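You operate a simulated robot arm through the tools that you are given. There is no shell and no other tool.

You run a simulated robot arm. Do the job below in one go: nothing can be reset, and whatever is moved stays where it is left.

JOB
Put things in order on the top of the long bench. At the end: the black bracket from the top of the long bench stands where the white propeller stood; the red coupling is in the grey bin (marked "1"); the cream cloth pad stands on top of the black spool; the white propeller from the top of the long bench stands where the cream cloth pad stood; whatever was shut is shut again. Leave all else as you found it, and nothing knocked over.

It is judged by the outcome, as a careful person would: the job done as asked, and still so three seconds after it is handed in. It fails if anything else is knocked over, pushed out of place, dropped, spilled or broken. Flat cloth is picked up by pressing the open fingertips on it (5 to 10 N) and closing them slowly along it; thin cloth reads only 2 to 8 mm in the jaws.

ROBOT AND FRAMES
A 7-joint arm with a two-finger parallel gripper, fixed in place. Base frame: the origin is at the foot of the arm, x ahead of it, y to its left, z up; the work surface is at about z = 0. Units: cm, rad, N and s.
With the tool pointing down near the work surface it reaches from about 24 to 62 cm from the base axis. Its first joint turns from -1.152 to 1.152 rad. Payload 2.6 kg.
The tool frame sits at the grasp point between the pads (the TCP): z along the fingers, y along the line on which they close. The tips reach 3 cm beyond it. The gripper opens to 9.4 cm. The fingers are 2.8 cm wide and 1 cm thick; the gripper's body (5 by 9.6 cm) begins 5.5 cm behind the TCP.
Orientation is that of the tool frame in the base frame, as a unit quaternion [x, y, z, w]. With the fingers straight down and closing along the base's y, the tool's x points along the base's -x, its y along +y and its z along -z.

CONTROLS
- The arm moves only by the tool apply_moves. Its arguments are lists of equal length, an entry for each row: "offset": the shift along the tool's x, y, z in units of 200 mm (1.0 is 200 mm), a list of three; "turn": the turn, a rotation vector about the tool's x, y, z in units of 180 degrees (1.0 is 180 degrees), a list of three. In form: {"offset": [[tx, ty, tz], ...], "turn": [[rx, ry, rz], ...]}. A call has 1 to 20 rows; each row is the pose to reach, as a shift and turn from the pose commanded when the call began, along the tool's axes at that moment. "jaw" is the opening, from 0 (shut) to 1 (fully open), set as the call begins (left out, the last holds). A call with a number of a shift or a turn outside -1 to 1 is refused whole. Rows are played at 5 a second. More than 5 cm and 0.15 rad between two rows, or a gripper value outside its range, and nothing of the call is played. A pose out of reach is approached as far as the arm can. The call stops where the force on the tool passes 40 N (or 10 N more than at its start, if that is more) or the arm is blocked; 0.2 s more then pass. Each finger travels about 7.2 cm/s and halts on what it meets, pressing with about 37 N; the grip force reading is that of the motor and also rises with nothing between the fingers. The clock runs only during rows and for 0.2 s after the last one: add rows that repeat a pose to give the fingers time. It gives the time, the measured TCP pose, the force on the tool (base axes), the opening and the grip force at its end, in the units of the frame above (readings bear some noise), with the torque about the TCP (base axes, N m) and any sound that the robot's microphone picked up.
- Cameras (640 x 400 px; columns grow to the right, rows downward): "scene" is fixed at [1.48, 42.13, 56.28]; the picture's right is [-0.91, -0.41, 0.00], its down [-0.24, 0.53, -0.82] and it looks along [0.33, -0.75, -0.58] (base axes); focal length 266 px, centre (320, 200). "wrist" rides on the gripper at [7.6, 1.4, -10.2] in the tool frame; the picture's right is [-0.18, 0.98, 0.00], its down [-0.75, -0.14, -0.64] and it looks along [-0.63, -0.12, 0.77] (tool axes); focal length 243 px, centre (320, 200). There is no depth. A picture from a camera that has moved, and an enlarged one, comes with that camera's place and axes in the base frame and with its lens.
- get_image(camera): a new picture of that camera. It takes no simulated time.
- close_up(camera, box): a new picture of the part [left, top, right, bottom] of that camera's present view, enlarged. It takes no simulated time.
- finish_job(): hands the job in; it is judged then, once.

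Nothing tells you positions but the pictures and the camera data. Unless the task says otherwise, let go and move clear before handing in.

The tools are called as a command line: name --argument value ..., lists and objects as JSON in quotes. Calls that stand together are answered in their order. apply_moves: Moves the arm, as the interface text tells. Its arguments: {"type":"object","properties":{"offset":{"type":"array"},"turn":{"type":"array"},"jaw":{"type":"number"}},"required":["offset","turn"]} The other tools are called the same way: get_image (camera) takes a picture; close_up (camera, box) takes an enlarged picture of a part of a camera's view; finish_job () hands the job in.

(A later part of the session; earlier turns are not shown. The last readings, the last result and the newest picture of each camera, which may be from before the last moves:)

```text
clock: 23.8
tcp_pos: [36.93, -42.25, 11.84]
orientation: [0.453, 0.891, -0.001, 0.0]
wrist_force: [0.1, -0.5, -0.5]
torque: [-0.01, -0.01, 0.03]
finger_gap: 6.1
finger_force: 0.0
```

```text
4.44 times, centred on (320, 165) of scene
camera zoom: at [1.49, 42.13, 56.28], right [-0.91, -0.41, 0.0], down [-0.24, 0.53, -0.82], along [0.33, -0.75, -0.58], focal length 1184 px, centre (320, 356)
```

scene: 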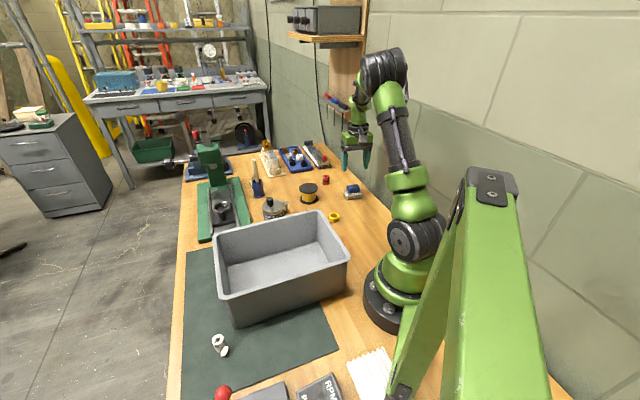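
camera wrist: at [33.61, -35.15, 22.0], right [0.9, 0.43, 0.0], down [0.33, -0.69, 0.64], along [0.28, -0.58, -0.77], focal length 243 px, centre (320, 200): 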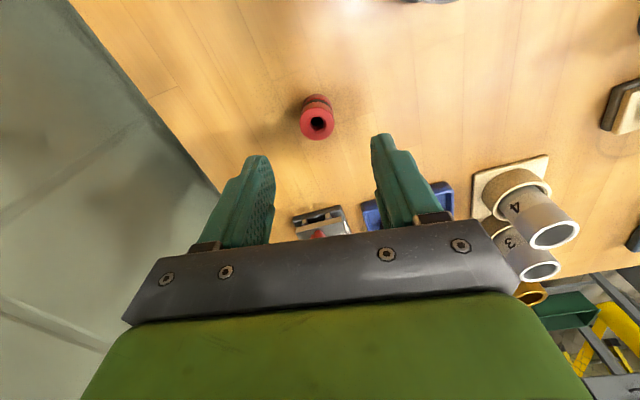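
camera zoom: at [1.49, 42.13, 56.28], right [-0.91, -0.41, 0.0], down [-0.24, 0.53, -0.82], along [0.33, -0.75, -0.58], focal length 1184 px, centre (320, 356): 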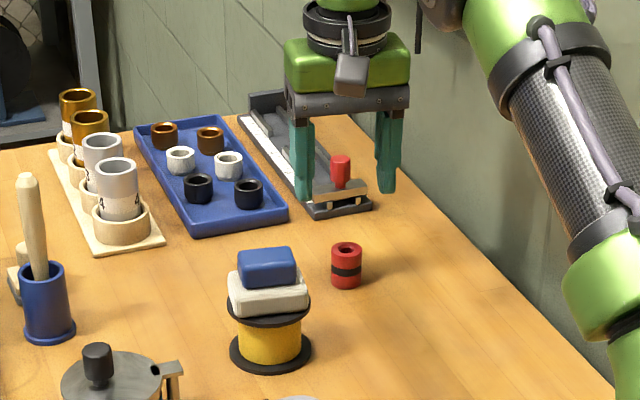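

apply_moves --offset '[[-0.005, -0.012, 0.12], [-0.005, -0.012, 0.24], [-0.005, -0.012, 0.34], [-0.005, -0.012, 0.4], [-0.005, -0.012, 0.4]]' --turn '[[0, 0, 0], [0, 0, 0], [0, 0, 0], [0, 0, 0], [0, 0, 0]]'

close_up --camera "wrist" --box '[220, 90, 420, 220]'

close_up --camera "scene" --box '[290, 130, 370, 200]'

```text
clock: 25.0
tcp_pos: [36.78, -42.81, 3.95]
orientation: [0.454, 0.891, -0.001, 0.0]
wrist_force: [0.3, -0.2, 0.1]
torque: [-0.01, 0.02, 0.0]
finger_gap: 6.11
finger_force: 0.1
```

```text
3.08 times, centred on (320, 155) of wrist
camera zoom: at [33.47, -35.55, 14.08], right [0.9, 0.43, 0.0], down [0.33, -0.69, 0.64], along [0.28, -0.58, -0.77], focal length 746 px, centre (320, 338)
```

zoom: 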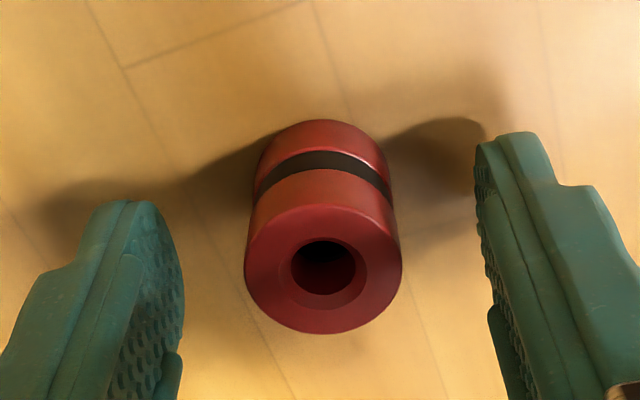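

```text
5.71 times, centred on (330, 165) of scene
camera zoom: at [1.48, 42.13, 56.28], right [-0.91, -0.41, 0.0], down [-0.24, 0.53, -0.82], along [0.33, -0.75, -0.58], focal length 1522 px, centre (263, 400)
```

zoom: 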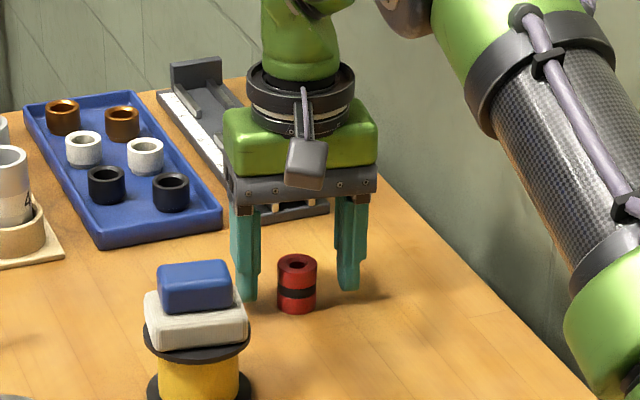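

apply_moves --jaw 0.1 --offset '[[0, 0, 0], [0, 0, 0], [0, 0, 0], [0, 0, 0], [0, 0, 0]]' --turn '[[0, 0, 0], [0, 0, 0], [0, 0, 0], [0, 0, 0], [0, 0, 0]]'

apply_moves --offset '[[0, 0, -0.03], [0, 0, -0.08], [0, 0, -0.2], [0, 0, -0.4], [0, 0, -0.6], [0, 0, -0.6]]' --turn '[[0, 0, 0], [0, 0, 0], [0, 0, 0], [0, 0, 0], [0, 0, 0], [0, 0, 0]]'

close_up --camera "wrist" --box '[220, 90, 420, 220]'

```text
clock: 26.2
tcp_pos: [36.78, -42.76, 3.92]
orientation: [0.454, 0.891, 0.0, 0.001]
wrist_force: [-0.7, -0.3, 1.4]
torque: [0.01, 0.06, 0.01]
finger_gap: 2.31
finger_force: 36.7
```

```text
clock: 27.6
tcp_pos: [36.9, -42.76, 15.9]
orientation: [0.454, 0.891, 0.0, 0.0]
wrist_force: [0.0, -0.3, 0.2]
torque: [0.01, -0.01, -0.01]
finger_gap: 2.34
finger_force: 37.0
```

```text
3.08 times, centred on (320, 155) of wrist
camera zoom: at [33.47, -35.73, 26.04], right [0.9, 0.43, 0.0], down [0.33, -0.69, 0.64], along [0.28, -0.58, -0.77], focal length 746 px, centre (320, 338)
```

zoom: 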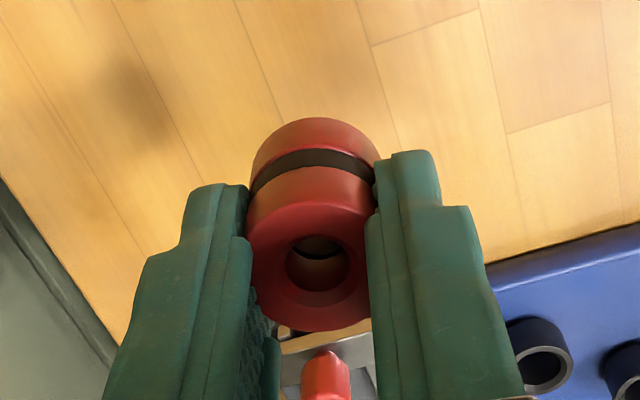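

The coupling is held firmly. I carry it high over to the bin's centre near (27.4, 7.4), turning to align with the bin on the way.

apply_moves --offset '[[0, 0, -0.2], [0.1, 0.05, -0.4], [0.3, 0.14, -0.4], [0.5, 0.235, -0.4], [0.7, 0.33, -0.4], [0.9, 0.42, -0.4]]' --turn '[[0, 0, -0.03], [0, 0, -0.06], [0, 0, -0.1], [0, 0, -0.14], [0, 0, -0.17], [0, 0, -0.2]]'

apply_moves --offset '[[0.11, 0.2, 0], [0.22, 0.4, 0], [0.33, 0.6, 0], [0.435, 0.805, 0]]' --turn '[[0, 0, -0.04], [0, 0, -0.08], [0, 0, -0.12], [0, 0, -0.16]]'

apply_moves --offset '[[0, 0.13, 0], [0, 0.3, 0], [0, 0.45, 0], [0, 0.58, 0], [0, 0.641, 0], [0, 0.641, 0]]' --turn '[[0, 0, -0.04], [0, 0, -0.08], [0, 0, -0.12], [0, 0, -0.15], [0, 0, -0.179], [0, 0, -0.179]]'

get_image --camera "wrist"

get_image --camera "scene"

```text
clock: 29.0
tcp_pos: [33.05, -22.99, 23.68]
orientation: [0.156, 0.988, 0.0, 0.0]
wrist_force: [-0.1, -0.4, -0.6]
torque: [0.05, 0.02, 0.0]
finger_gap: 2.31
finger_force: 37.1
```

```text
clock: 30.0
tcp_pos: [29.84, -5.18, 23.89]
orientation: [-0.096, 0.995, -0.001, 0.0]
wrist_force: [-0.3, 0.5, -0.4]
torque: [0.02, -0.01, -0.02]
finger_gap: 2.34
finger_force: 37.2
```

```text
clock: 31.4
tcp_pos: [27.35, 7.33, 23.96]
orientation: [-0.368, 0.93, 0.0, 0.0]
wrist_force: [0.0, 0.8, 0.1]
torque: [0.03, -0.01, 0.02]
finger_gap: 2.3
finger_force: 37.4
```

```text
taken
camera wrist: at [20.74, 3.4, 34.2], right [-0.54, 0.84, 0.0], down [0.65, 0.41, 0.64], along [0.54, 0.35, -0.77], focal length 243 px, centre (320, 200)
```

wrist: 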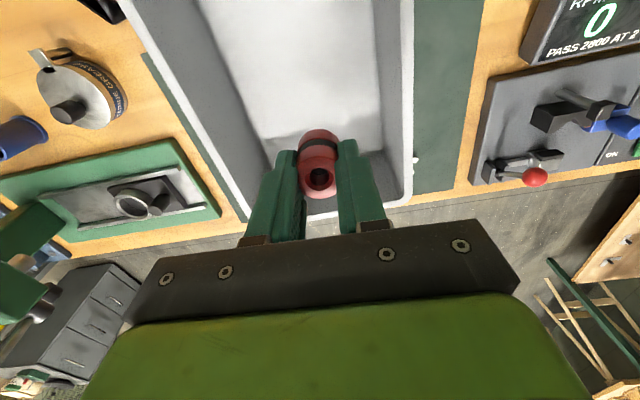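

```text
taken
```

scene: 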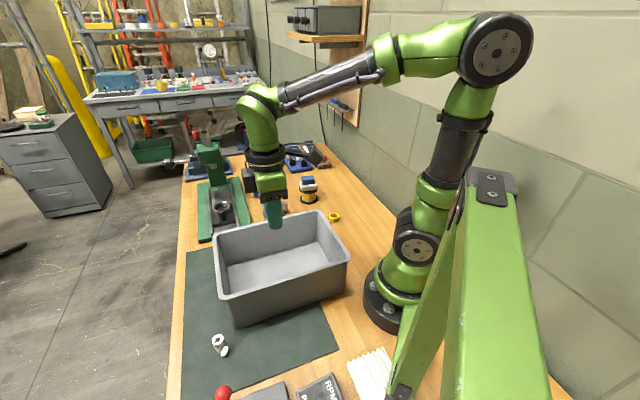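

Bin axis agrees with the tool; the bin centre is about 1.3 cm to the tool's -y. I shift and lower the coupling into the bin.

apply_moves --offset '[[0, -0.065, 0.05], [0, -0.065, 0.25], [0, -0.065, 0.45], [0, -0.065, 0.65], [0, -0.065, 0.82], [0, -0.065, 0.9], [0, -0.065, 0.9]]' --turn '[[0, 0, 0], [0, 0, 0], [0, 0, 0], [0, 0, 0], [0, 0, 0], [0, 0, 0], [0, 0, 0]]'

get_image --camera "wrist"

get_image --camera "scene"

```text
clock: 33.0
tcp_pos: [28.16, 6.43, 5.9]
orientation: [-0.366, 0.931, 0.0, 0.0]
wrist_force: [-0.4, -0.2, -1.1]
torque: [-0.01, -0.01, -0.03]
finger_gap: 2.32
finger_force: 37.4
```

```text
taken
camera wrist: at [21.6, 2.32, 16.12], right [-0.54, 0.84, 0.0], down [0.65, 0.41, 0.64], along [0.54, 0.34, -0.77], focal length 243 px, centre (320, 200)
```

wrist: 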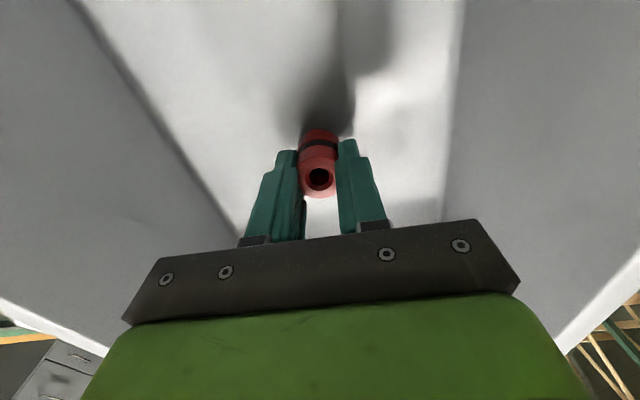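

```text
taken
```

scene: 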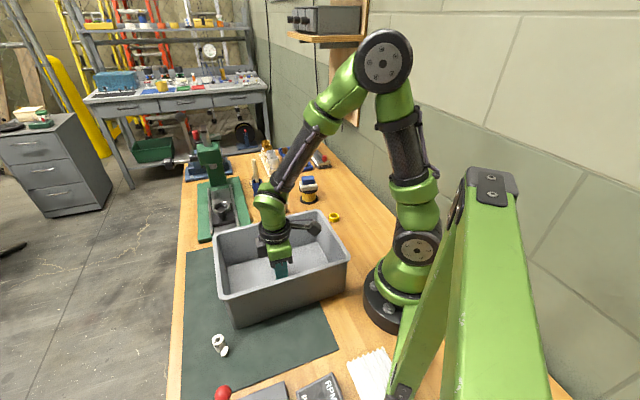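

apply_moves --offset '[[0, 0, 0.015], [0, 0, 0.03], [0, 0, 0.045], [0, 0, 0.055], [0, 0, 0.055]]' --turn '[[0, 0, 0], [0, 0, 0], [0, 0, 0], [0, 0, 0], [0, 0, 0]]'

close_up --camera "wrist" --box '[220, 80, 420, 220]'

```text
clock: 34.2
tcp_pos: [28.24, 6.36, 4.84]
orientation: [-0.368, 0.93, 0.001, 0.0]
wrist_force: [0.5, 0.0, 0.0]
torque: [0.01, -0.02, -0.02]
finger_gap: 2.32
finger_force: 37.0
```

```text
2.86 times, centred on (320, 150) of wrist
camera zoom: at [21.69, 2.35, 15.03], right [-0.54, 0.84, 0.0], down [0.65, 0.41, 0.64], along [0.54, 0.34, -0.77], focal length 693 px, centre (320, 343)
```

zoom: 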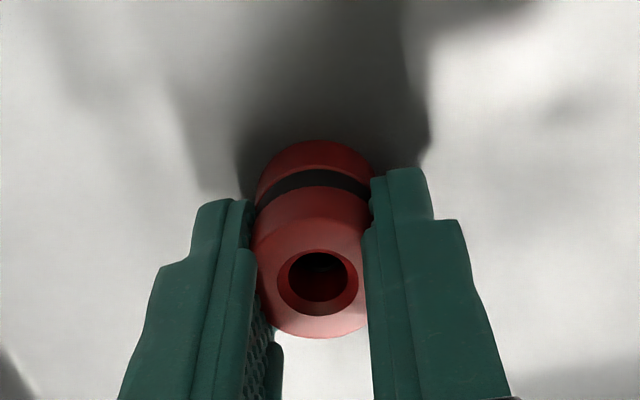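

apply_moves --offset '[[0, 0, 0.007], [0, 0, 0.014], [0, 0, 0.02], [0, 0, 0.02]]' --turn '[[0, 0, 0], [0, 0, 0], [0, 0, 0], [0, 0, 0]]'

```text
clock: 34.7
tcp_pos: [28.23, 6.4, 4.81]
orientation: [-0.365, 0.931, -0.001, 0.001]
wrist_force: [-2.3, 0.2, 7.4]
torque: [0.0, 0.14, -0.02]
finger_gap: 2.31
finger_force: 36.6
stopped in row 2: the force on the tool passed its limit at 47 N (the readings are from after the stop); the commanded pose is now the measured one
```

The coupling touches the bin floor. I open the jaws and rise straight out.

apply_moves --jaw 0.48 --offset '[[0, 0, 0], [0, 0, 0], [0, 0, 0], [0, 0, -0.03], [0, 0, -0.1], [0, 0, -0.25], [0, 0, -0.45], [0, 0, -0.65], [0, 0, -0.85], [0, 0, -0.95]]' --turn '[[0, 0, 0], [0, 0, 0], [0, 0, 0], [0, 0, 0], [0, 0, 0], [0, 0, 0], [0, 0, 0], [0, 0, 0], [0, 0, 0], [0, 0, 0]]'

get_image --camera "wrist"

get_image --camera "scene"

```text
clock: 36.9
tcp_pos: [28.19, 6.27, 23.69]
orientation: [-0.366, 0.931, 0.0, 0.0]
wrist_force: [0.1, -0.3, 0.5]
torque: [-0.01, -0.02, 0.0]
finger_gap: 4.53
finger_force: 0.1
```

```text
taken
camera wrist: at [21.63, 2.36, 34.01], right [-0.53, 0.85, 0.0], down [0.65, 0.41, 0.64], along [0.54, 0.34, -0.77], focal length 243 px, centre (320, 200)
```

wrist: 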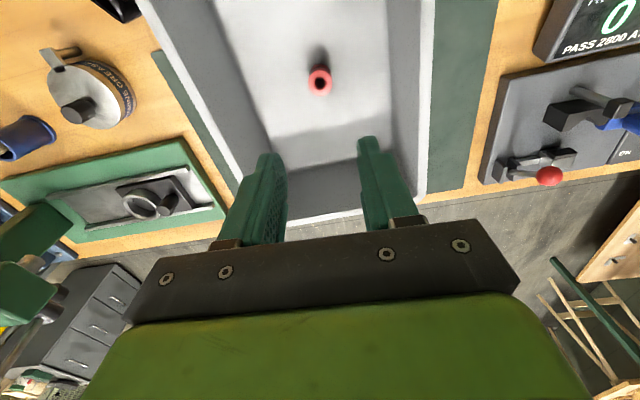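

```text
taken
```

scene: 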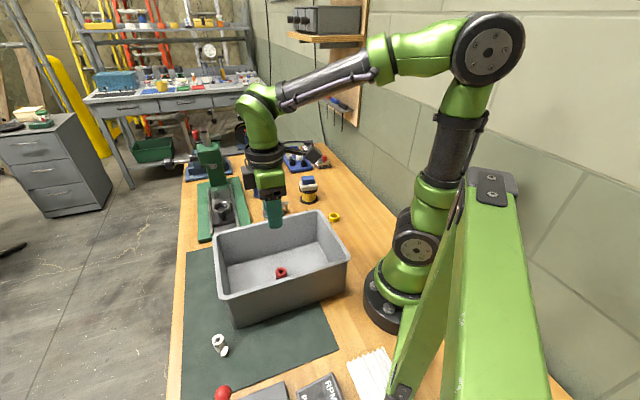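

The coupling stands in the bin. Next the propeller: I move over it, turned so the jaws close along x (parallel to the bin corner's face), to inspect it closer.

apply_moves --offset '[[-0.16, 0.13, 0], [-0.32, 0.26, 0], [-0.48, 0.39, 0], [-0.64, 0.52, 0], [-0.812, 0.658, 0], [-0.812, 0.658, 0.15], [-0.812, 0.658, 0.3]]' --turn '[[0, 0, -0.045], [0, 0, -0.09], [0, 0, -0.135], [0, 0, -0.18], [0, 0, -0.22], [0, 0, -0.261], [0, 0, -0.261]]'

apply_moves --offset '[[0, 0, 0.02], [0, 0, 0.04], [0, 0, 0.06]]' --turn '[[0, 0.037, 0], [0, 0.074, 0], [0, 0.111, 0]]'

get_image --camera "wrist"

get_image --camera "scene"

```text
clock: 38.5
tcp_pos: [31.15, 27.2, 17.72]
orientation: [0.707, -0.707, 0.001, 0.0]
wrist_force: [0.5, -0.1, -0.1]
torque: [0.0, -0.01, 0.0]
finger_gap: 4.51
finger_force: 0.0
```

```text
clock: 39.3
tcp_pos: [31.17, 27.13, 16.59]
orientation: [-0.696, 0.696, -0.124, -0.123]
wrist_force: [0.6, -0.1, -0.6]
torque: [0.0, -0.02, 0.01]
finger_gap: 4.51
finger_force: 0.1
```

```text
taken
camera wrist: at [29.61, 23.55, 28.8], right [-0.98, 0.17, -0.07], down [0.14, 0.93, 0.34], along [0.12, 0.33, -0.94], focal length 243 px, centre (320, 200)
```

wrist: 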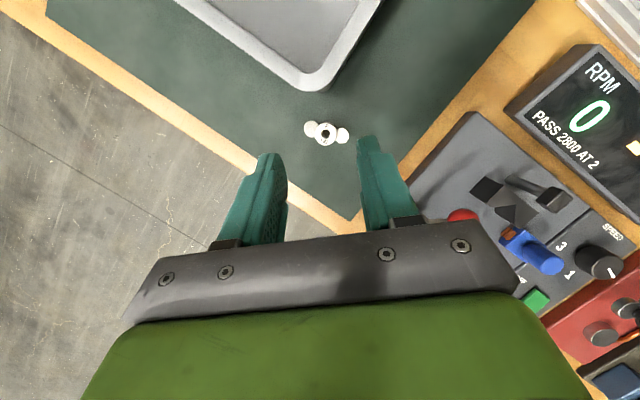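

```text
taken
```

scene: 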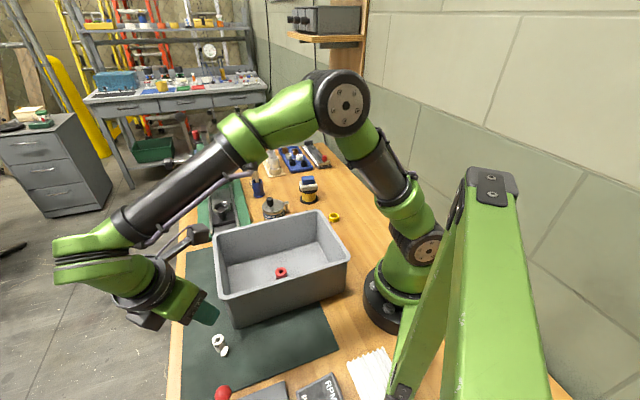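

close_up --camera "wrist" --box '[280, 90, 370, 160]'

close_up --camera "scene" --box '[200, 320, 250, 365]'

```text
5.71 times, centred on (325, 125) of wrist
camera zoom: at [29.61, 23.55, 28.8], right [-0.98, 0.17, -0.07], down [0.14, 0.93, 0.34], along [0.12, 0.33, -0.94], focal length 1386 px, centre (291, 629)
```

zoom: 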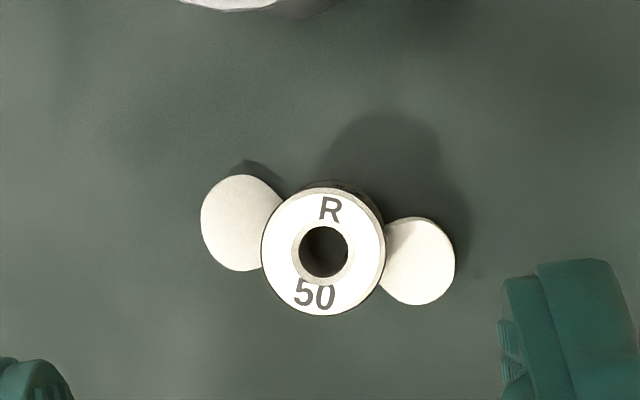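

```text
8.89 times, centred on (225, 342) of scene
camera zoom: at [1.48, 42.13, 56.28], right [-0.91, -0.41, 0.0], down [-0.24, 0.53, -0.82], along [0.33, -0.75, -0.58], focal length 2367 px, centre (1164, -1067)
```

zoom: 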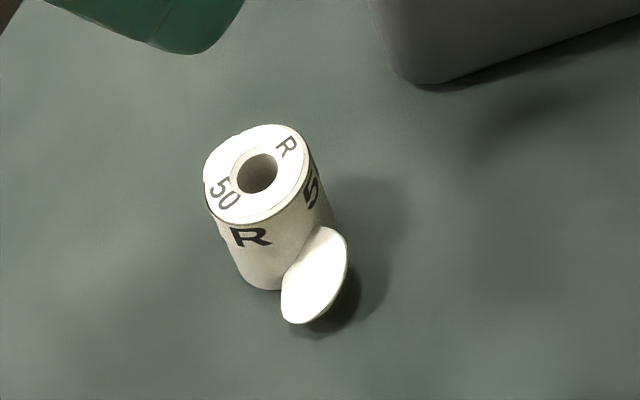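

Hub top at z≈3.3, 2.2 cm wide, blades along -21° reaching z≈2.1. I'll grip the upper hub from the side away from the bin, tilted 20°, first stopping part-way to check alignment.

apply_moves --offset '[[-0.03, 0.003, 0.1], [-0.06, 0.003, 0.2], [-0.09, 0.003, 0.32], [-0.108, 0.003, 0.392], [-0.108, 0.003, 0.392]]' --turn '[[0, 0, 0], [0, 0, 0], [0, 0, 0], [0, 0, 0], [0, 0, 0]]'

get_image --camera "wrist"

close_up --camera "wrist" --box '[250, 90, 400, 200]'

close_up --camera "scene" --box '[140, 260, 280, 370]'

```text
clock: 40.5
tcp_pos: [31.1, 26.32, 8.55]
orientation: [-0.696, 0.697, -0.123, -0.122]
wrist_force: [-0.3, 0.1, 0.1]
torque: [-0.03, 0.04, 0.0]
finger_gap: 4.49
finger_force: 0.0
```

```text
taken
camera wrist: at [29.61, 22.81, 20.75], right [-0.98, 0.18, -0.06], down [0.14, 0.93, 0.35], along [0.12, 0.33, -0.94], focal length 243 px, centre (320, 200)
```

wrist: 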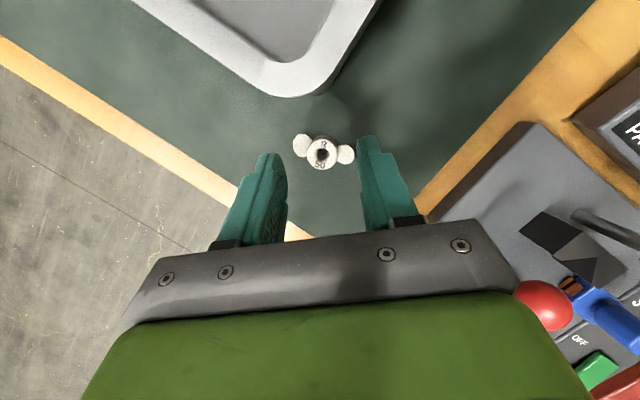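

```text
3.64 times, centred on (325, 145) of wrist
camera zoom: at [29.61, 22.81, 20.75], right [-0.98, 0.18, -0.06], down [0.14, 0.93, 0.35], along [0.12, 0.33, -0.94], focal length 882 px, centre (302, 400)
```

zoom: 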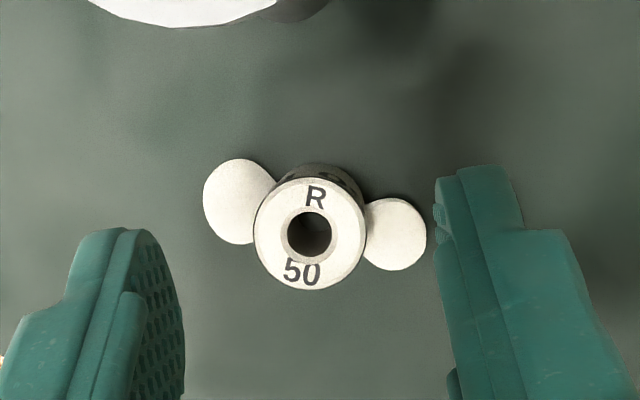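

```text
3.64 times, centred on (210, 315) of scene
camera zoom: at [1.48, 42.13, 56.28], right [-0.91, -0.41, 0.0], down [-0.24, 0.53, -0.82], along [0.33, -0.75, -0.58], focal length 968 px, centre (720, -218)
```

zoom: 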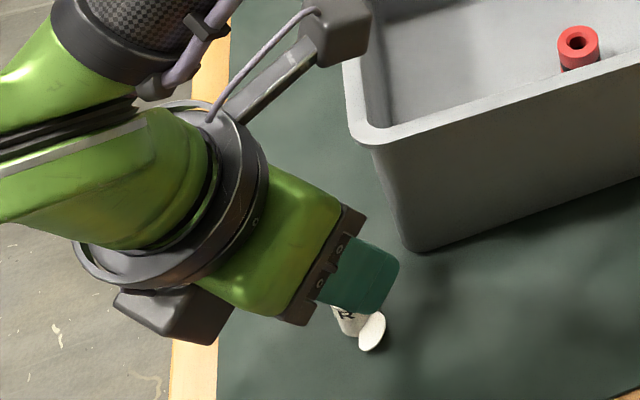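

apply_moves --offset '[[-0.02, 0, 0.05], [-0.04, 0, 0.1], [-0.05, 0, 0.13], [-0.0575, 0, 0.1525], [-0.0575, 0, 0.1525]]' --turn '[[0, 0, 0], [0, 0, 0], [0, 0, 0], [0, 0, 0], [0, 0, 0]]'

close_up --camera "wrist" --box '[250, 90, 400, 220]'

close_up --camera "scene" --box '[170, 290, 280, 370]'

```text
clock: 41.7
tcp_pos: [31.08, 26.45, 5.28]
orientation: [-0.695, 0.698, -0.122, -0.122]
wrist_force: [-0.8, -0.2, 0.1]
torque: [0.03, -0.03, 0.03]
finger_gap: 4.5
finger_force: 0.2
```

```text
3.08 times, centred on (325, 155) of wrist
camera zoom: at [29.6, 22.92, 17.4], right [-0.98, 0.18, -0.06], down [0.14, 0.93, 0.35], along [0.12, 0.33, -0.94], focal length 746 px, centre (305, 338)
```

zoom: 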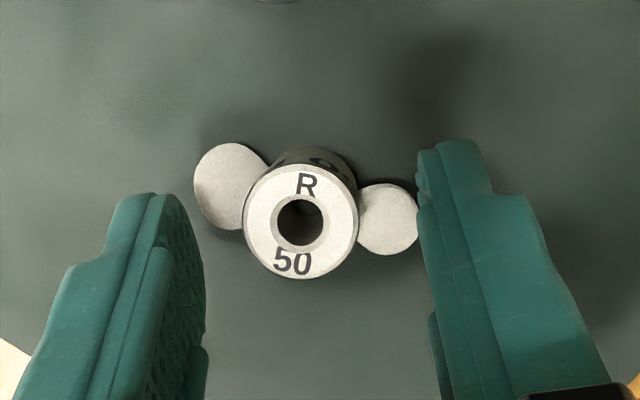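

```text
5.00 times, centred on (225, 330) of scene
camera zoom: at [1.48, 42.13, 56.28], right [-0.91, -0.41, 0.0], down [-0.24, 0.53, -0.82], along [0.33, -0.75, -0.58], focal length 1332 px, centre (795, -450)
```

zoom: 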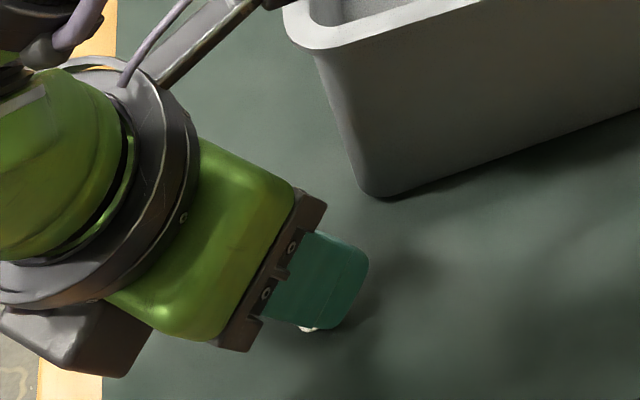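

apply_moves --offset '[[-0.0026, 0, 0.007], [-0.0026, 0, 0.007]]' --turn '[[0, 0, 0], [0, 0, 0]]'

apply_moves --jaw 0.1 --offset '[[0, 0, 0], [0, 0, 0], [0, 0, 0], [0, 0, 0]]' --turn '[[0, 0, 0], [0, 0, 0], [0, 0, 0], [0, 0, 0]]'

close_up --camera "wrist" --box '[250, 90, 400, 220]'

```text
clock: 42.3
tcp_pos: [31.17, 26.52, 5.03]
orientation: [-0.696, 0.697, -0.123, -0.123]
wrist_force: [0.0, 0.7, 0.0]
torque: [0.02, 0.01, 0.02]
finger_gap: 4.5
finger_force: 0.0
```

```text
clock: 43.3
tcp_pos: [31.15, 26.42, 5.02]
orientation: [0.696, -0.696, 0.124, 0.122]
wrist_force: [-1.3, -0.1, 0.2]
torque: [0.01, 0.0, -0.01]
finger_gap: 2.05
finger_force: 37.1
```

```text
3.08 times, centred on (325, 155) of wrist
camera zoom: at [29.65, 22.89, 17.27], right [-0.98, 0.17, -0.06], down [0.14, 0.93, 0.35], along [0.12, 0.33, -0.94], focal length 746 px, centre (305, 338)
```

zoom: 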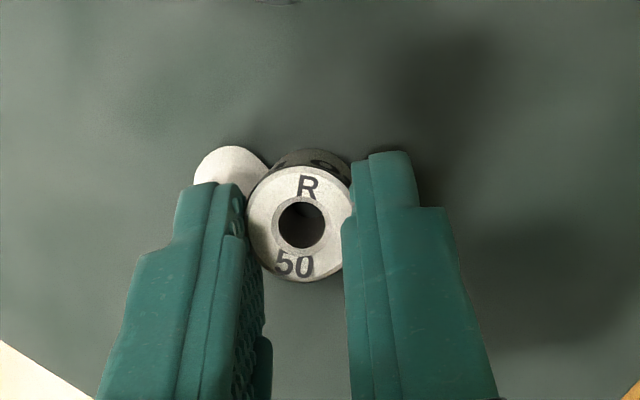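

apply_moves --offset '[[0.006, 0, -0.017], [0.013, 0, -0.035], [0.0257, 0, -0.0705], [0.0257, 0, -0.0705]]' --turn '[[0, 0, 0], [0, 0, 0], [0, 0, 0], [0, 0, 0]]'

close_up --camera "wrist" --box '[250, 90, 400, 220]'

close_up --camera "scene" --box '[170, 290, 280, 370]'

```text
clock: 44.3
tcp_pos: [31.06, 26.39, 6.75]
orientation: [-0.696, 0.697, -0.123, -0.122]
wrist_force: [-0.2, 0.3, 0.0]
torque: [-0.02, 0.02, 0.01]
finger_gap: 2.03
finger_force: 36.9
```

```text
3.08 times, centred on (325, 155) of wrist
camera zoom: at [29.61, 22.89, 18.85], right [-0.98, 0.18, -0.06], down [0.14, 0.93, 0.35], along [0.12, 0.33, -0.94], focal length 746 px, centre (305, 338)
```

zoom: 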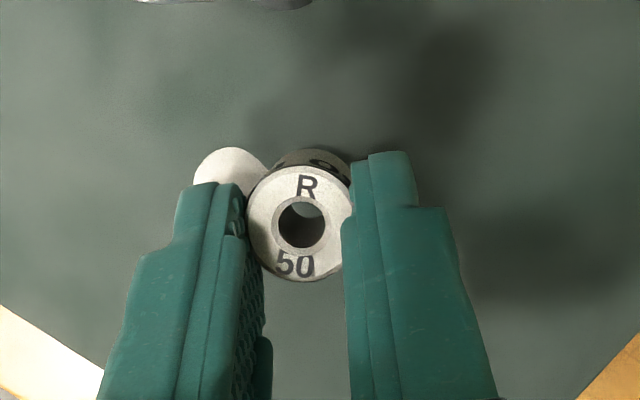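

```text
5.00 times, centred on (225, 330) of scene
camera zoom: at [1.48, 42.13, 56.28], right [-0.91, -0.41, 0.0], down [-0.24, 0.53, -0.82], along [0.33, -0.75, -0.58], focal length 1332 px, centre (795, -450)
```

zoom: 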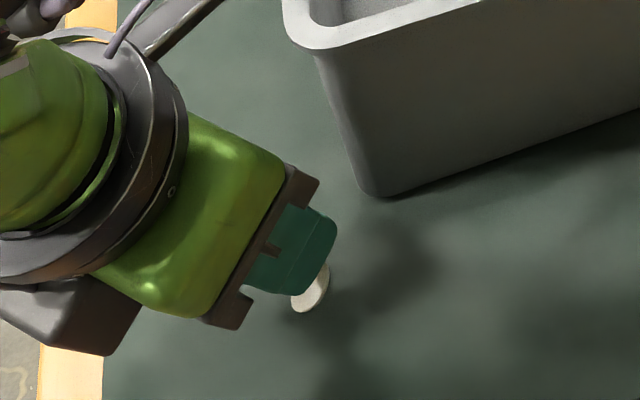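

The propeller is lifted upright. I raise it well above the bin rim and carry it round to the pad's former place, keeping the same tilt so it stays vertical.

apply_moves --offset '[[0.077, 0, -0.2115], [0.154, 0, -0.423], [0.231, 0, -0.6345], [0.308, 0, -0.846]]' --turn '[[0, 0, 0], [0, 0, 0], [0, 0, 0], [0, 0, 0]]'

apply_moves --offset '[[0.193, -0.086, 0.07], [0.386, -0.172, 0.14], [0.58, -0.259, 0.21], [0.773, -0.345, 0.281]]' --turn '[[-0.01425, 0, 0.0392], [-0.0285, 0, 0.0783], [-0.04275, 0, 0.1175], [-0.057, 0, 0.1566]]'

get_image --camera "scene"

```text
clock: 45.3
tcp_pos: [30.96, 26.38, 25.08]
orientation: [-0.695, 0.697, -0.124, -0.122]
wrist_force: [0.2, 0.4, -0.2]
torque: [-0.01, -0.04, 0.01]
finger_gap: 2.04
finger_force: 37.5
```

```text
clock: 46.3
tcp_pos: [37.8, 10.13, 24.61]
orientation: [-0.491, 0.854, -0.087, -0.15]
wrist_force: [-0.2, 0.2, 0.2]
torque: [-0.04, 0.01, 0.01]
finger_gap: 1.99
finger_force: 36.8
```

```text
taken
```

scene: 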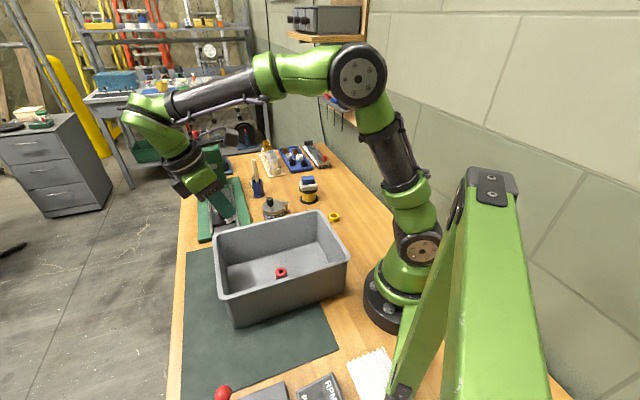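

apply_moves --offset '[[0.177, -0.1234, 0.0645], [0.3545, -0.2468, 0.129], [0.532, -0.37, 0.1935], [0.709, -0.4935, 0.258]]' --turn '[[-0.01425, 0, 0.0392], [-0.0285, 0, 0.0783], [-0.04275, 0, 0.1175], [-0.057, 0, 0.1566]]'

apply_moves --offset '[[0.151, -0.153, 0.055], [0.3015, -0.3055, 0.1095], [0.452, -0.458, 0.164], [0.603, -0.611, 0.219]]' --turn '[[-0.01425, 0, 0.0392], [-0.0285, 0, 0.0783], [-0.04275, 0, 0.1175], [-0.057, 0, 0.1566]]'

apply_moves --offset '[[0.105, -0.17, 0.038], [0.21, -0.341, 0.0765], [0.316, -0.5115, 0.115], [0.421, -0.682, 0.153], [0.421, -0.682, 0.153]]' --turn '[[-0.0095, 0, 0.0261], [-0.019, 0, 0.0522], [-0.0285, 0, 0.0783], [-0.038, 0, 0.1044], [-0.038, 0, 0.1044]]'

get_image --camera "wrist"

get_image --camera "scene"

```text
clock: 47.3
tcp_pos: [38.91, -8.12, 24.52]
orientation: [-0.253, 0.952, -0.044, -0.168]
wrist_force: [0.0, -0.4, -0.4]
torque: [0.01, 0.02, -0.02]
finger_gap: 1.99
finger_force: 36.7
```

```text
clock: 48.3
tcp_pos: [34.19, -25.36, 24.51]
orientation: [0.002, 0.985, 0.0, -0.173]
wrist_force: [-0.3, -0.2, -0.4]
torque: [0.01, -0.01, -0.02]
finger_gap: 1.88
finger_force: 37.1
```

```text
clock: 49.5
tcp_pos: [25.02, -38.53, 24.35]
orientation: [0.172, 0.97, 0.032, -0.171]
wrist_force: [-0.6, 0.7, -0.5]
torque: [-0.01, -0.03, -0.01]
finger_gap: 1.88
finger_force: 37.1
```

```text
taken
camera wrist: at [21.98, -35.91, 36.61], right [0.5, 0.86, -0.06], down [0.82, -0.45, 0.35], along [0.27, -0.22, -0.94], focal length 243 px, centre (320, 200)
```

wrist: 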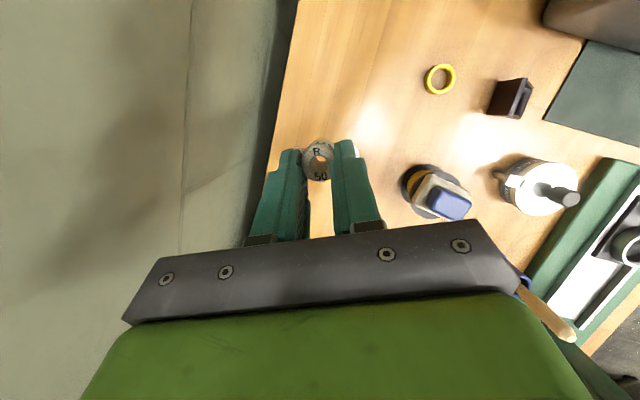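

```text
taken
```

scene: 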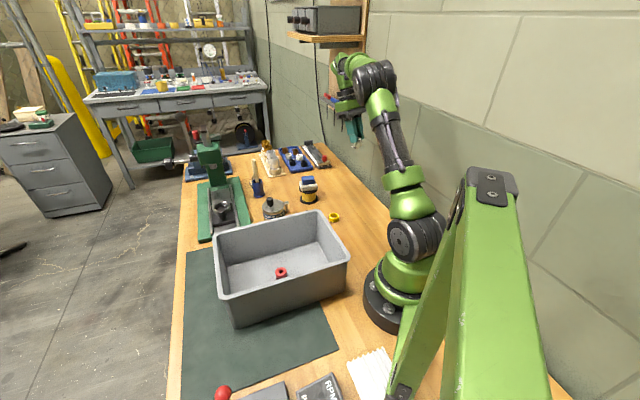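

close_up --camera "wrist" --box '[250, 90, 400, 220]'

close_up --camera "scene" --box '[320, 80, 400, 160]'

```text
3.08 times, centred on (325, 155) of wrist
camera zoom: at [21.98, -35.91, 36.61], right [0.5, 0.86, -0.06], down [0.82, -0.45, 0.35], along [0.27, -0.22, -0.94], focal length 746 px, centre (305, 338)
```

zoom: 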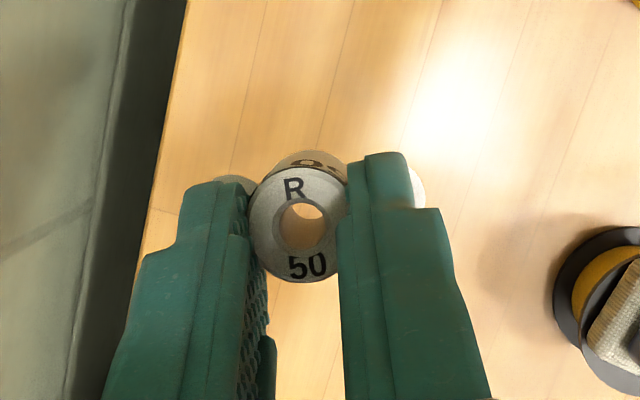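

```text
5.00 times, centred on (360, 120) of scene
camera zoom: at [1.49, 42.13, 56.28], right [-0.91, -0.41, 0.0], down [-0.24, 0.53, -0.82], along [0.33, -0.75, -0.58], focal length 1332 px, centre (120, 600)
```

zoom: 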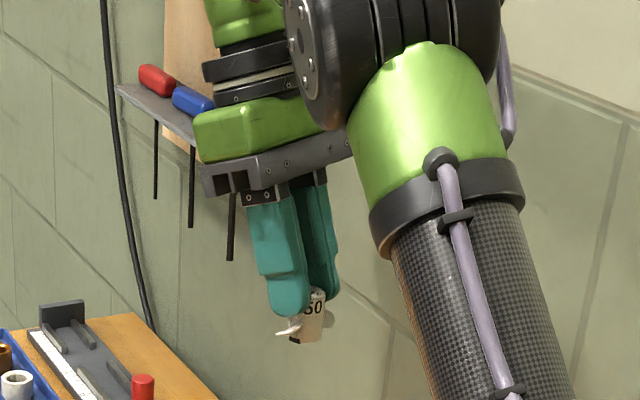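

The propeller turned slightly in the jaws but remains upright. I lower it towards the bench at the pad's former spot.

apply_moves --offset '[[-0.07, 0, 0.192], [-0.14, 0, 0.385], [-0.21, 0, 0.577], [-0.27, 0, 0.742], [-0.302, 0, 0.83], [-0.302, 0, 0.83]]' --turn '[[0, 0, 0], [0, 0, 0], [0, 0, 0], [0, 0, 0], [0, 0, 0], [0, 0, 0]]'

get_image --camera "wrist"

close_up --camera "scene" --box '[300, 140, 400, 220]'

```text
clock: 50.9
tcp_pos: [25.03, -38.69, 6.97]
orientation: [0.172, 0.97, 0.031, -0.17]
wrist_force: [-0.2, 0.5, -0.8]
torque: [0.02, 0.02, -0.02]
finger_gap: 1.88
finger_force: 37.0
```

```text
taken
camera wrist: at [22.01, -35.86, 19.16], right [0.5, 0.86, -0.06], down [0.82, -0.45, 0.35], along [0.27, -0.22, -0.94], focal length 243 px, centre (320, 200)
```

wrist: 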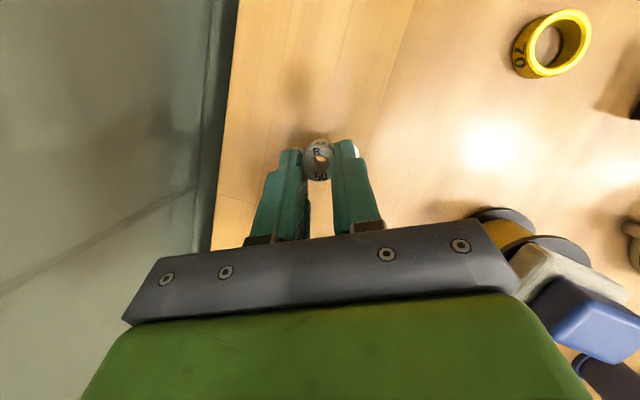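

```text
5.00 times, centred on (350, 180) of scene
camera zoom: at [1.48, 42.13, 56.28], right [-0.91, -0.41, 0.0], down [-0.24, 0.53, -0.82], along [0.33, -0.75, -0.58], focal length 1332 px, centre (170, 300)
```

zoom: 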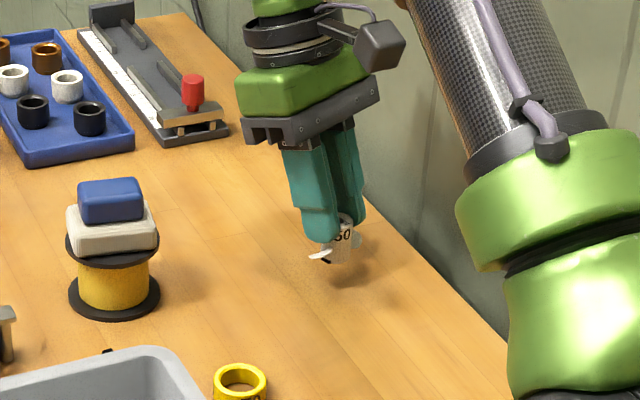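

apply_moves --offset '[[-0.0086, 0, 0.0235], [-0.017, 0, 0.047], [-0.0257, 0, 0.0705], [-0.0257, 0, 0.0705]]' --turn '[[0, 0, 0], [0, 0, 0], [0, 0, 0], [0, 0, 0]]'

close_up --camera "scene" --box '[330, 170, 380, 210]'

close_up --camera "wrist" --box '[250, 90, 400, 220]'

```text
clock: 51.9
tcp_pos: [24.94, -38.6, 5.36]
orientation: [0.171, 0.97, 0.031, -0.169]
wrist_force: [0.4, -0.5, -1.0]
torque: [-0.01, 0.0, 0.0]
finger_gap: 1.89
finger_force: 36.8
```

```text
10.00 times, centred on (355, 190) of scene
camera zoom: at [1.48, 42.13, 56.28], right [-0.91, -0.41, 0.0], down [-0.24, 0.53, -0.82], along [0.33, -0.75, -0.58], focal length 2663 px, centre (-30, 300)
```

zoom: 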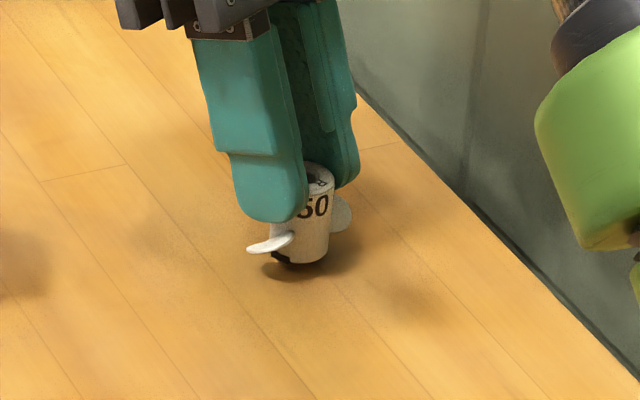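

```text
3.08 times, centred on (325, 155) of wrist
camera zoom: at [21.98, -35.91, 17.58], right [0.5, 0.86, -0.06], down [0.82, -0.45, 0.35], along [0.27, -0.22, -0.94], focal length 746 px, centre (305, 338)
```

zoom: 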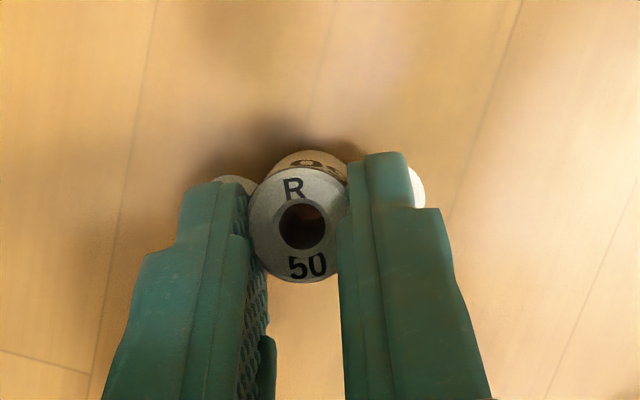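

apply_moves --offset '[[-0.0017, 0, 0.0047], [-0.0034, 0, 0.0094], [-0.0034, 0, 0.0094]]' --turn '[[0, 0, 0], [0, 0, 0], [0, 0, 0]]'

```text
clock: 52.7
tcp_pos: [24.84, -38.6, 5.17]
orientation: [0.172, 0.97, 0.031, -0.17]
wrist_force: [-0.9, 0.2, -0.2]
torque: [-0.02, 0.03, -0.01]
finger_gap: 1.88
finger_force: 36.8
```

apply_moves --offset '[[-0.0012, 0, 0.0033], [-0.0024, 0, 0.0066], [-0.0024, 0, 0.0066]]' --turn '[[0, 0, 0], [0, 0, 0], [0, 0, 0]]'

close_up --camera "scene" --box '[330, 170, 380, 210]'

```text
clock: 53.5
tcp_pos: [24.93, -38.52, 5.0]
orientation: [0.172, 0.97, 0.032, -0.17]
wrist_force: [0.9, 1.1, -0.2]
torque: [0.01, 0.0, -0.02]
finger_gap: 1.87
finger_force: 37.1
```

```text
10.00 times, centred on (355, 190) of scene
camera zoom: at [1.48, 42.13, 56.28], right [-0.91, -0.41, 0.0], down [-0.24, 0.53, -0.82], along [0.33, -0.75, -0.58], focal length 2663 px, centre (-30, 300)
```

zoom: 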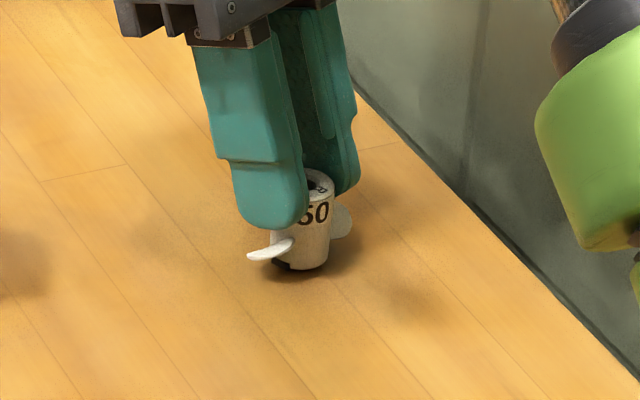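

apply_moves --offset '[[-0.0009, 0, 0.0024], [-0.0017, 0, 0.0047], [-0.0017, 0, 0.0047]]' --turn '[[0, 0, 0], [0, 0, 0], [0, 0, 0]]'

```text
clock: 54.3
tcp_pos: [24.89, -38.54, 4.96]
orientation: [0.171, 0.97, 0.031, -0.17]
wrist_force: [-0.4, 0.1, 0.1]
torque: [0.0, 0.01, 0.01]
finger_gap: 1.89
finger_force: 36.5
```

apply_moves --offset '[[-0.0009, 0, 0.0024], [-0.0017, 0, 0.0047], [-0.0017, 0, 0.0047]]' --turn '[[0, 0, 0], [0, 0, 0], [0, 0, 0]]'

```text
clock: 55.1
tcp_pos: [24.93, -38.57, 4.85]
orientation: [0.171, 0.97, 0.03, -0.17]
wrist_force: [0.8, 0.1, 0.0]
torque: [0.03, 0.0, 0.02]
finger_gap: 1.89
finger_force: 37.4
```

apply_moves --offset '[[-0.0009, 0, 0.0024], [-0.0017, 0, 0.0047], [-0.0017, 0, 0.0047]]' --turn '[[0, 0, 0], [0, 0, 0], [0, 0, 0]]'

close_up --camera "scene" --box '[330, 170, 380, 210]'

```text
clock: 55.9
tcp_pos: [24.95, -38.61, 4.85]
orientation: [0.172, 0.97, 0.031, -0.17]
wrist_force: [-1.1, 2.8, 8.8]
torque: [0.14, 0.15, -0.01]
finger_gap: 1.88
finger_force: 37.1
```

```text
10.00 times, centred on (355, 190) of scene
camera zoom: at [1.48, 42.14, 56.28], right [-0.91, -0.41, 0.0], down [-0.24, 0.53, -0.82], along [0.33, -0.75, -0.58], focal length 2663 px, centre (-30, 300)
```

zoom: 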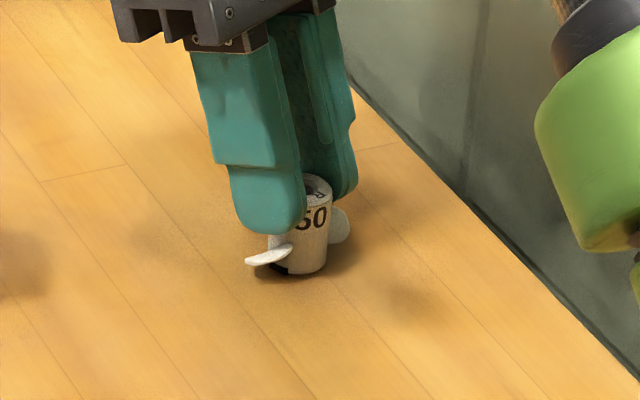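

Contact with the bench (8.8 N). I open the jaws and lift straight up.

apply_moves --jaw 0.48 --offset '[[0, 0, 0], [0, 0, 0], [0, 0, 0], [0.0086, 0, -0.0235], [0.034, 0, -0.094], [0.085, 0, -0.235], [0.15, 0, -0.42], [0.22, 0, -0.6]]' --turn '[[0, 0, 0], [0, 0, 0], [0, 0, 0], [0, 0, 0], [0, 0, 0], [0, 0, 0], [0, 0, 0], [0, 0, 0]]'

close_up --camera "scene" --box '[280, 150, 390, 220]'

get_image --camera "wrist"

```text
clock: 57.7
tcp_pos: [25.09, -38.52, 17.52]
orientation: [0.171, 0.97, 0.031, -0.172]
wrist_force: [-1.0, 0.2, -0.5]
torque: [-0.04, 0.02, 0.0]
finger_gap: 4.51
finger_force: 0.1
```

```text
5.71 times, centred on (335, 185) of scene
camera zoom: at [1.48, 42.13, 56.28], right [-0.91, -0.41, 0.0], down [-0.24, 0.53, -0.82], along [0.33, -0.75, -0.58], focal length 1522 px, centre (234, 286)
```

zoom: 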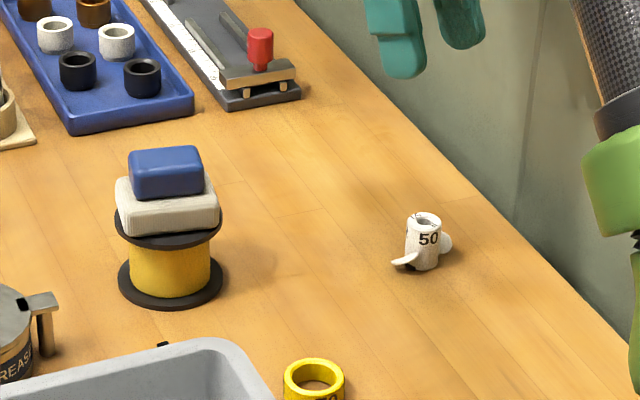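

```text
taken
camera wrist: at [22.07, -35.78, 29.67], right [0.5, 0.86, -0.06], down [0.82, -0.45, 0.35], along [0.27, -0.22, -0.94], focal length 243 px, centre (320, 200)
```

wrist: 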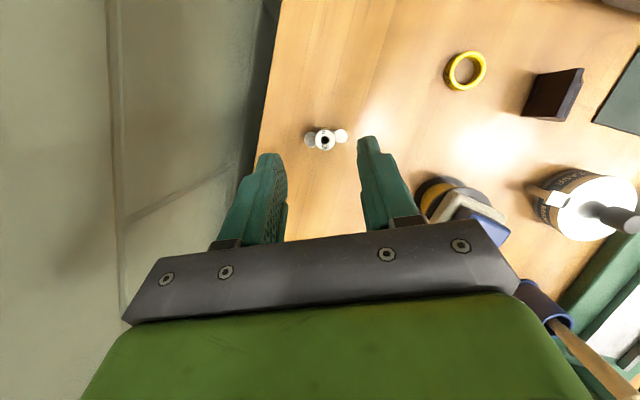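

The propeller stands upright where the pad was. Now I rise, straighten the tool and go look at the black bracket near (33,-16).

apply_moves --offset '[[0.077, 0, -0.2115], [0.071, 0.19, -0.2135], [0.066, 0.38, -0.2155], [0.06, 0.57, -0.2175], [0.055, 0.76, -0.2195], [0.049, 0.942, -0.2215], [0.049, 0.942, -0.2215]]' --turn '[[0, 0, 0], [0, -0.037, 0], [0, -0.074, 0], [0, -0.111, 0], [0, -0.111, 0], [0, -0.111, 0], [0, -0.111, 0]]'

get_image --camera "wrist"

close_up --camera "wrist" --box '[280, 0, 440, 120]'

```text
clock: 59.3
tcp_pos: [31.64, -21.08, 21.98]
orientation: [0.174, 0.985, 0.0, 0.001]
wrist_force: [0.2, -0.1, 0.0]
torque: [-0.01, -0.01, 0.0]
finger_gap: 4.51
finger_force: 0.2
```

```text
taken
camera wrist: at [24.97, -17.05, 32.2], right [0.51, 0.86, 0.0], down [0.66, -0.39, 0.64], along [0.55, -0.33, -0.77], focal length 243 px, centre (320, 200)
```

wrist: 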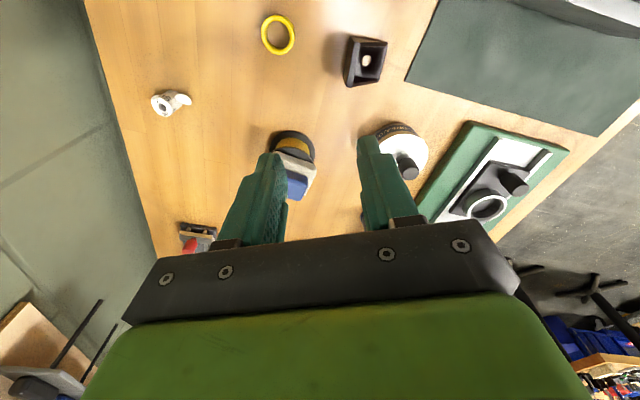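

```text
3.33 times, centred on (360, 60) of wrist
camera zoom: at [24.97, -17.05, 32.2], right [0.51, 0.86, 0.0], down [0.66, -0.39, 0.64], along [0.55, -0.33, -0.77], focal length 809 px, centre (187, 667)
```

zoom: 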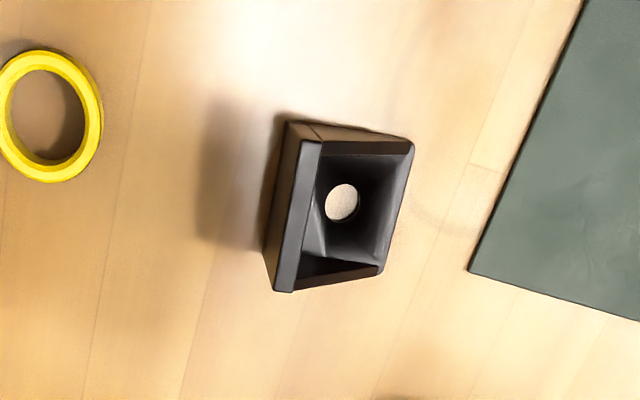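

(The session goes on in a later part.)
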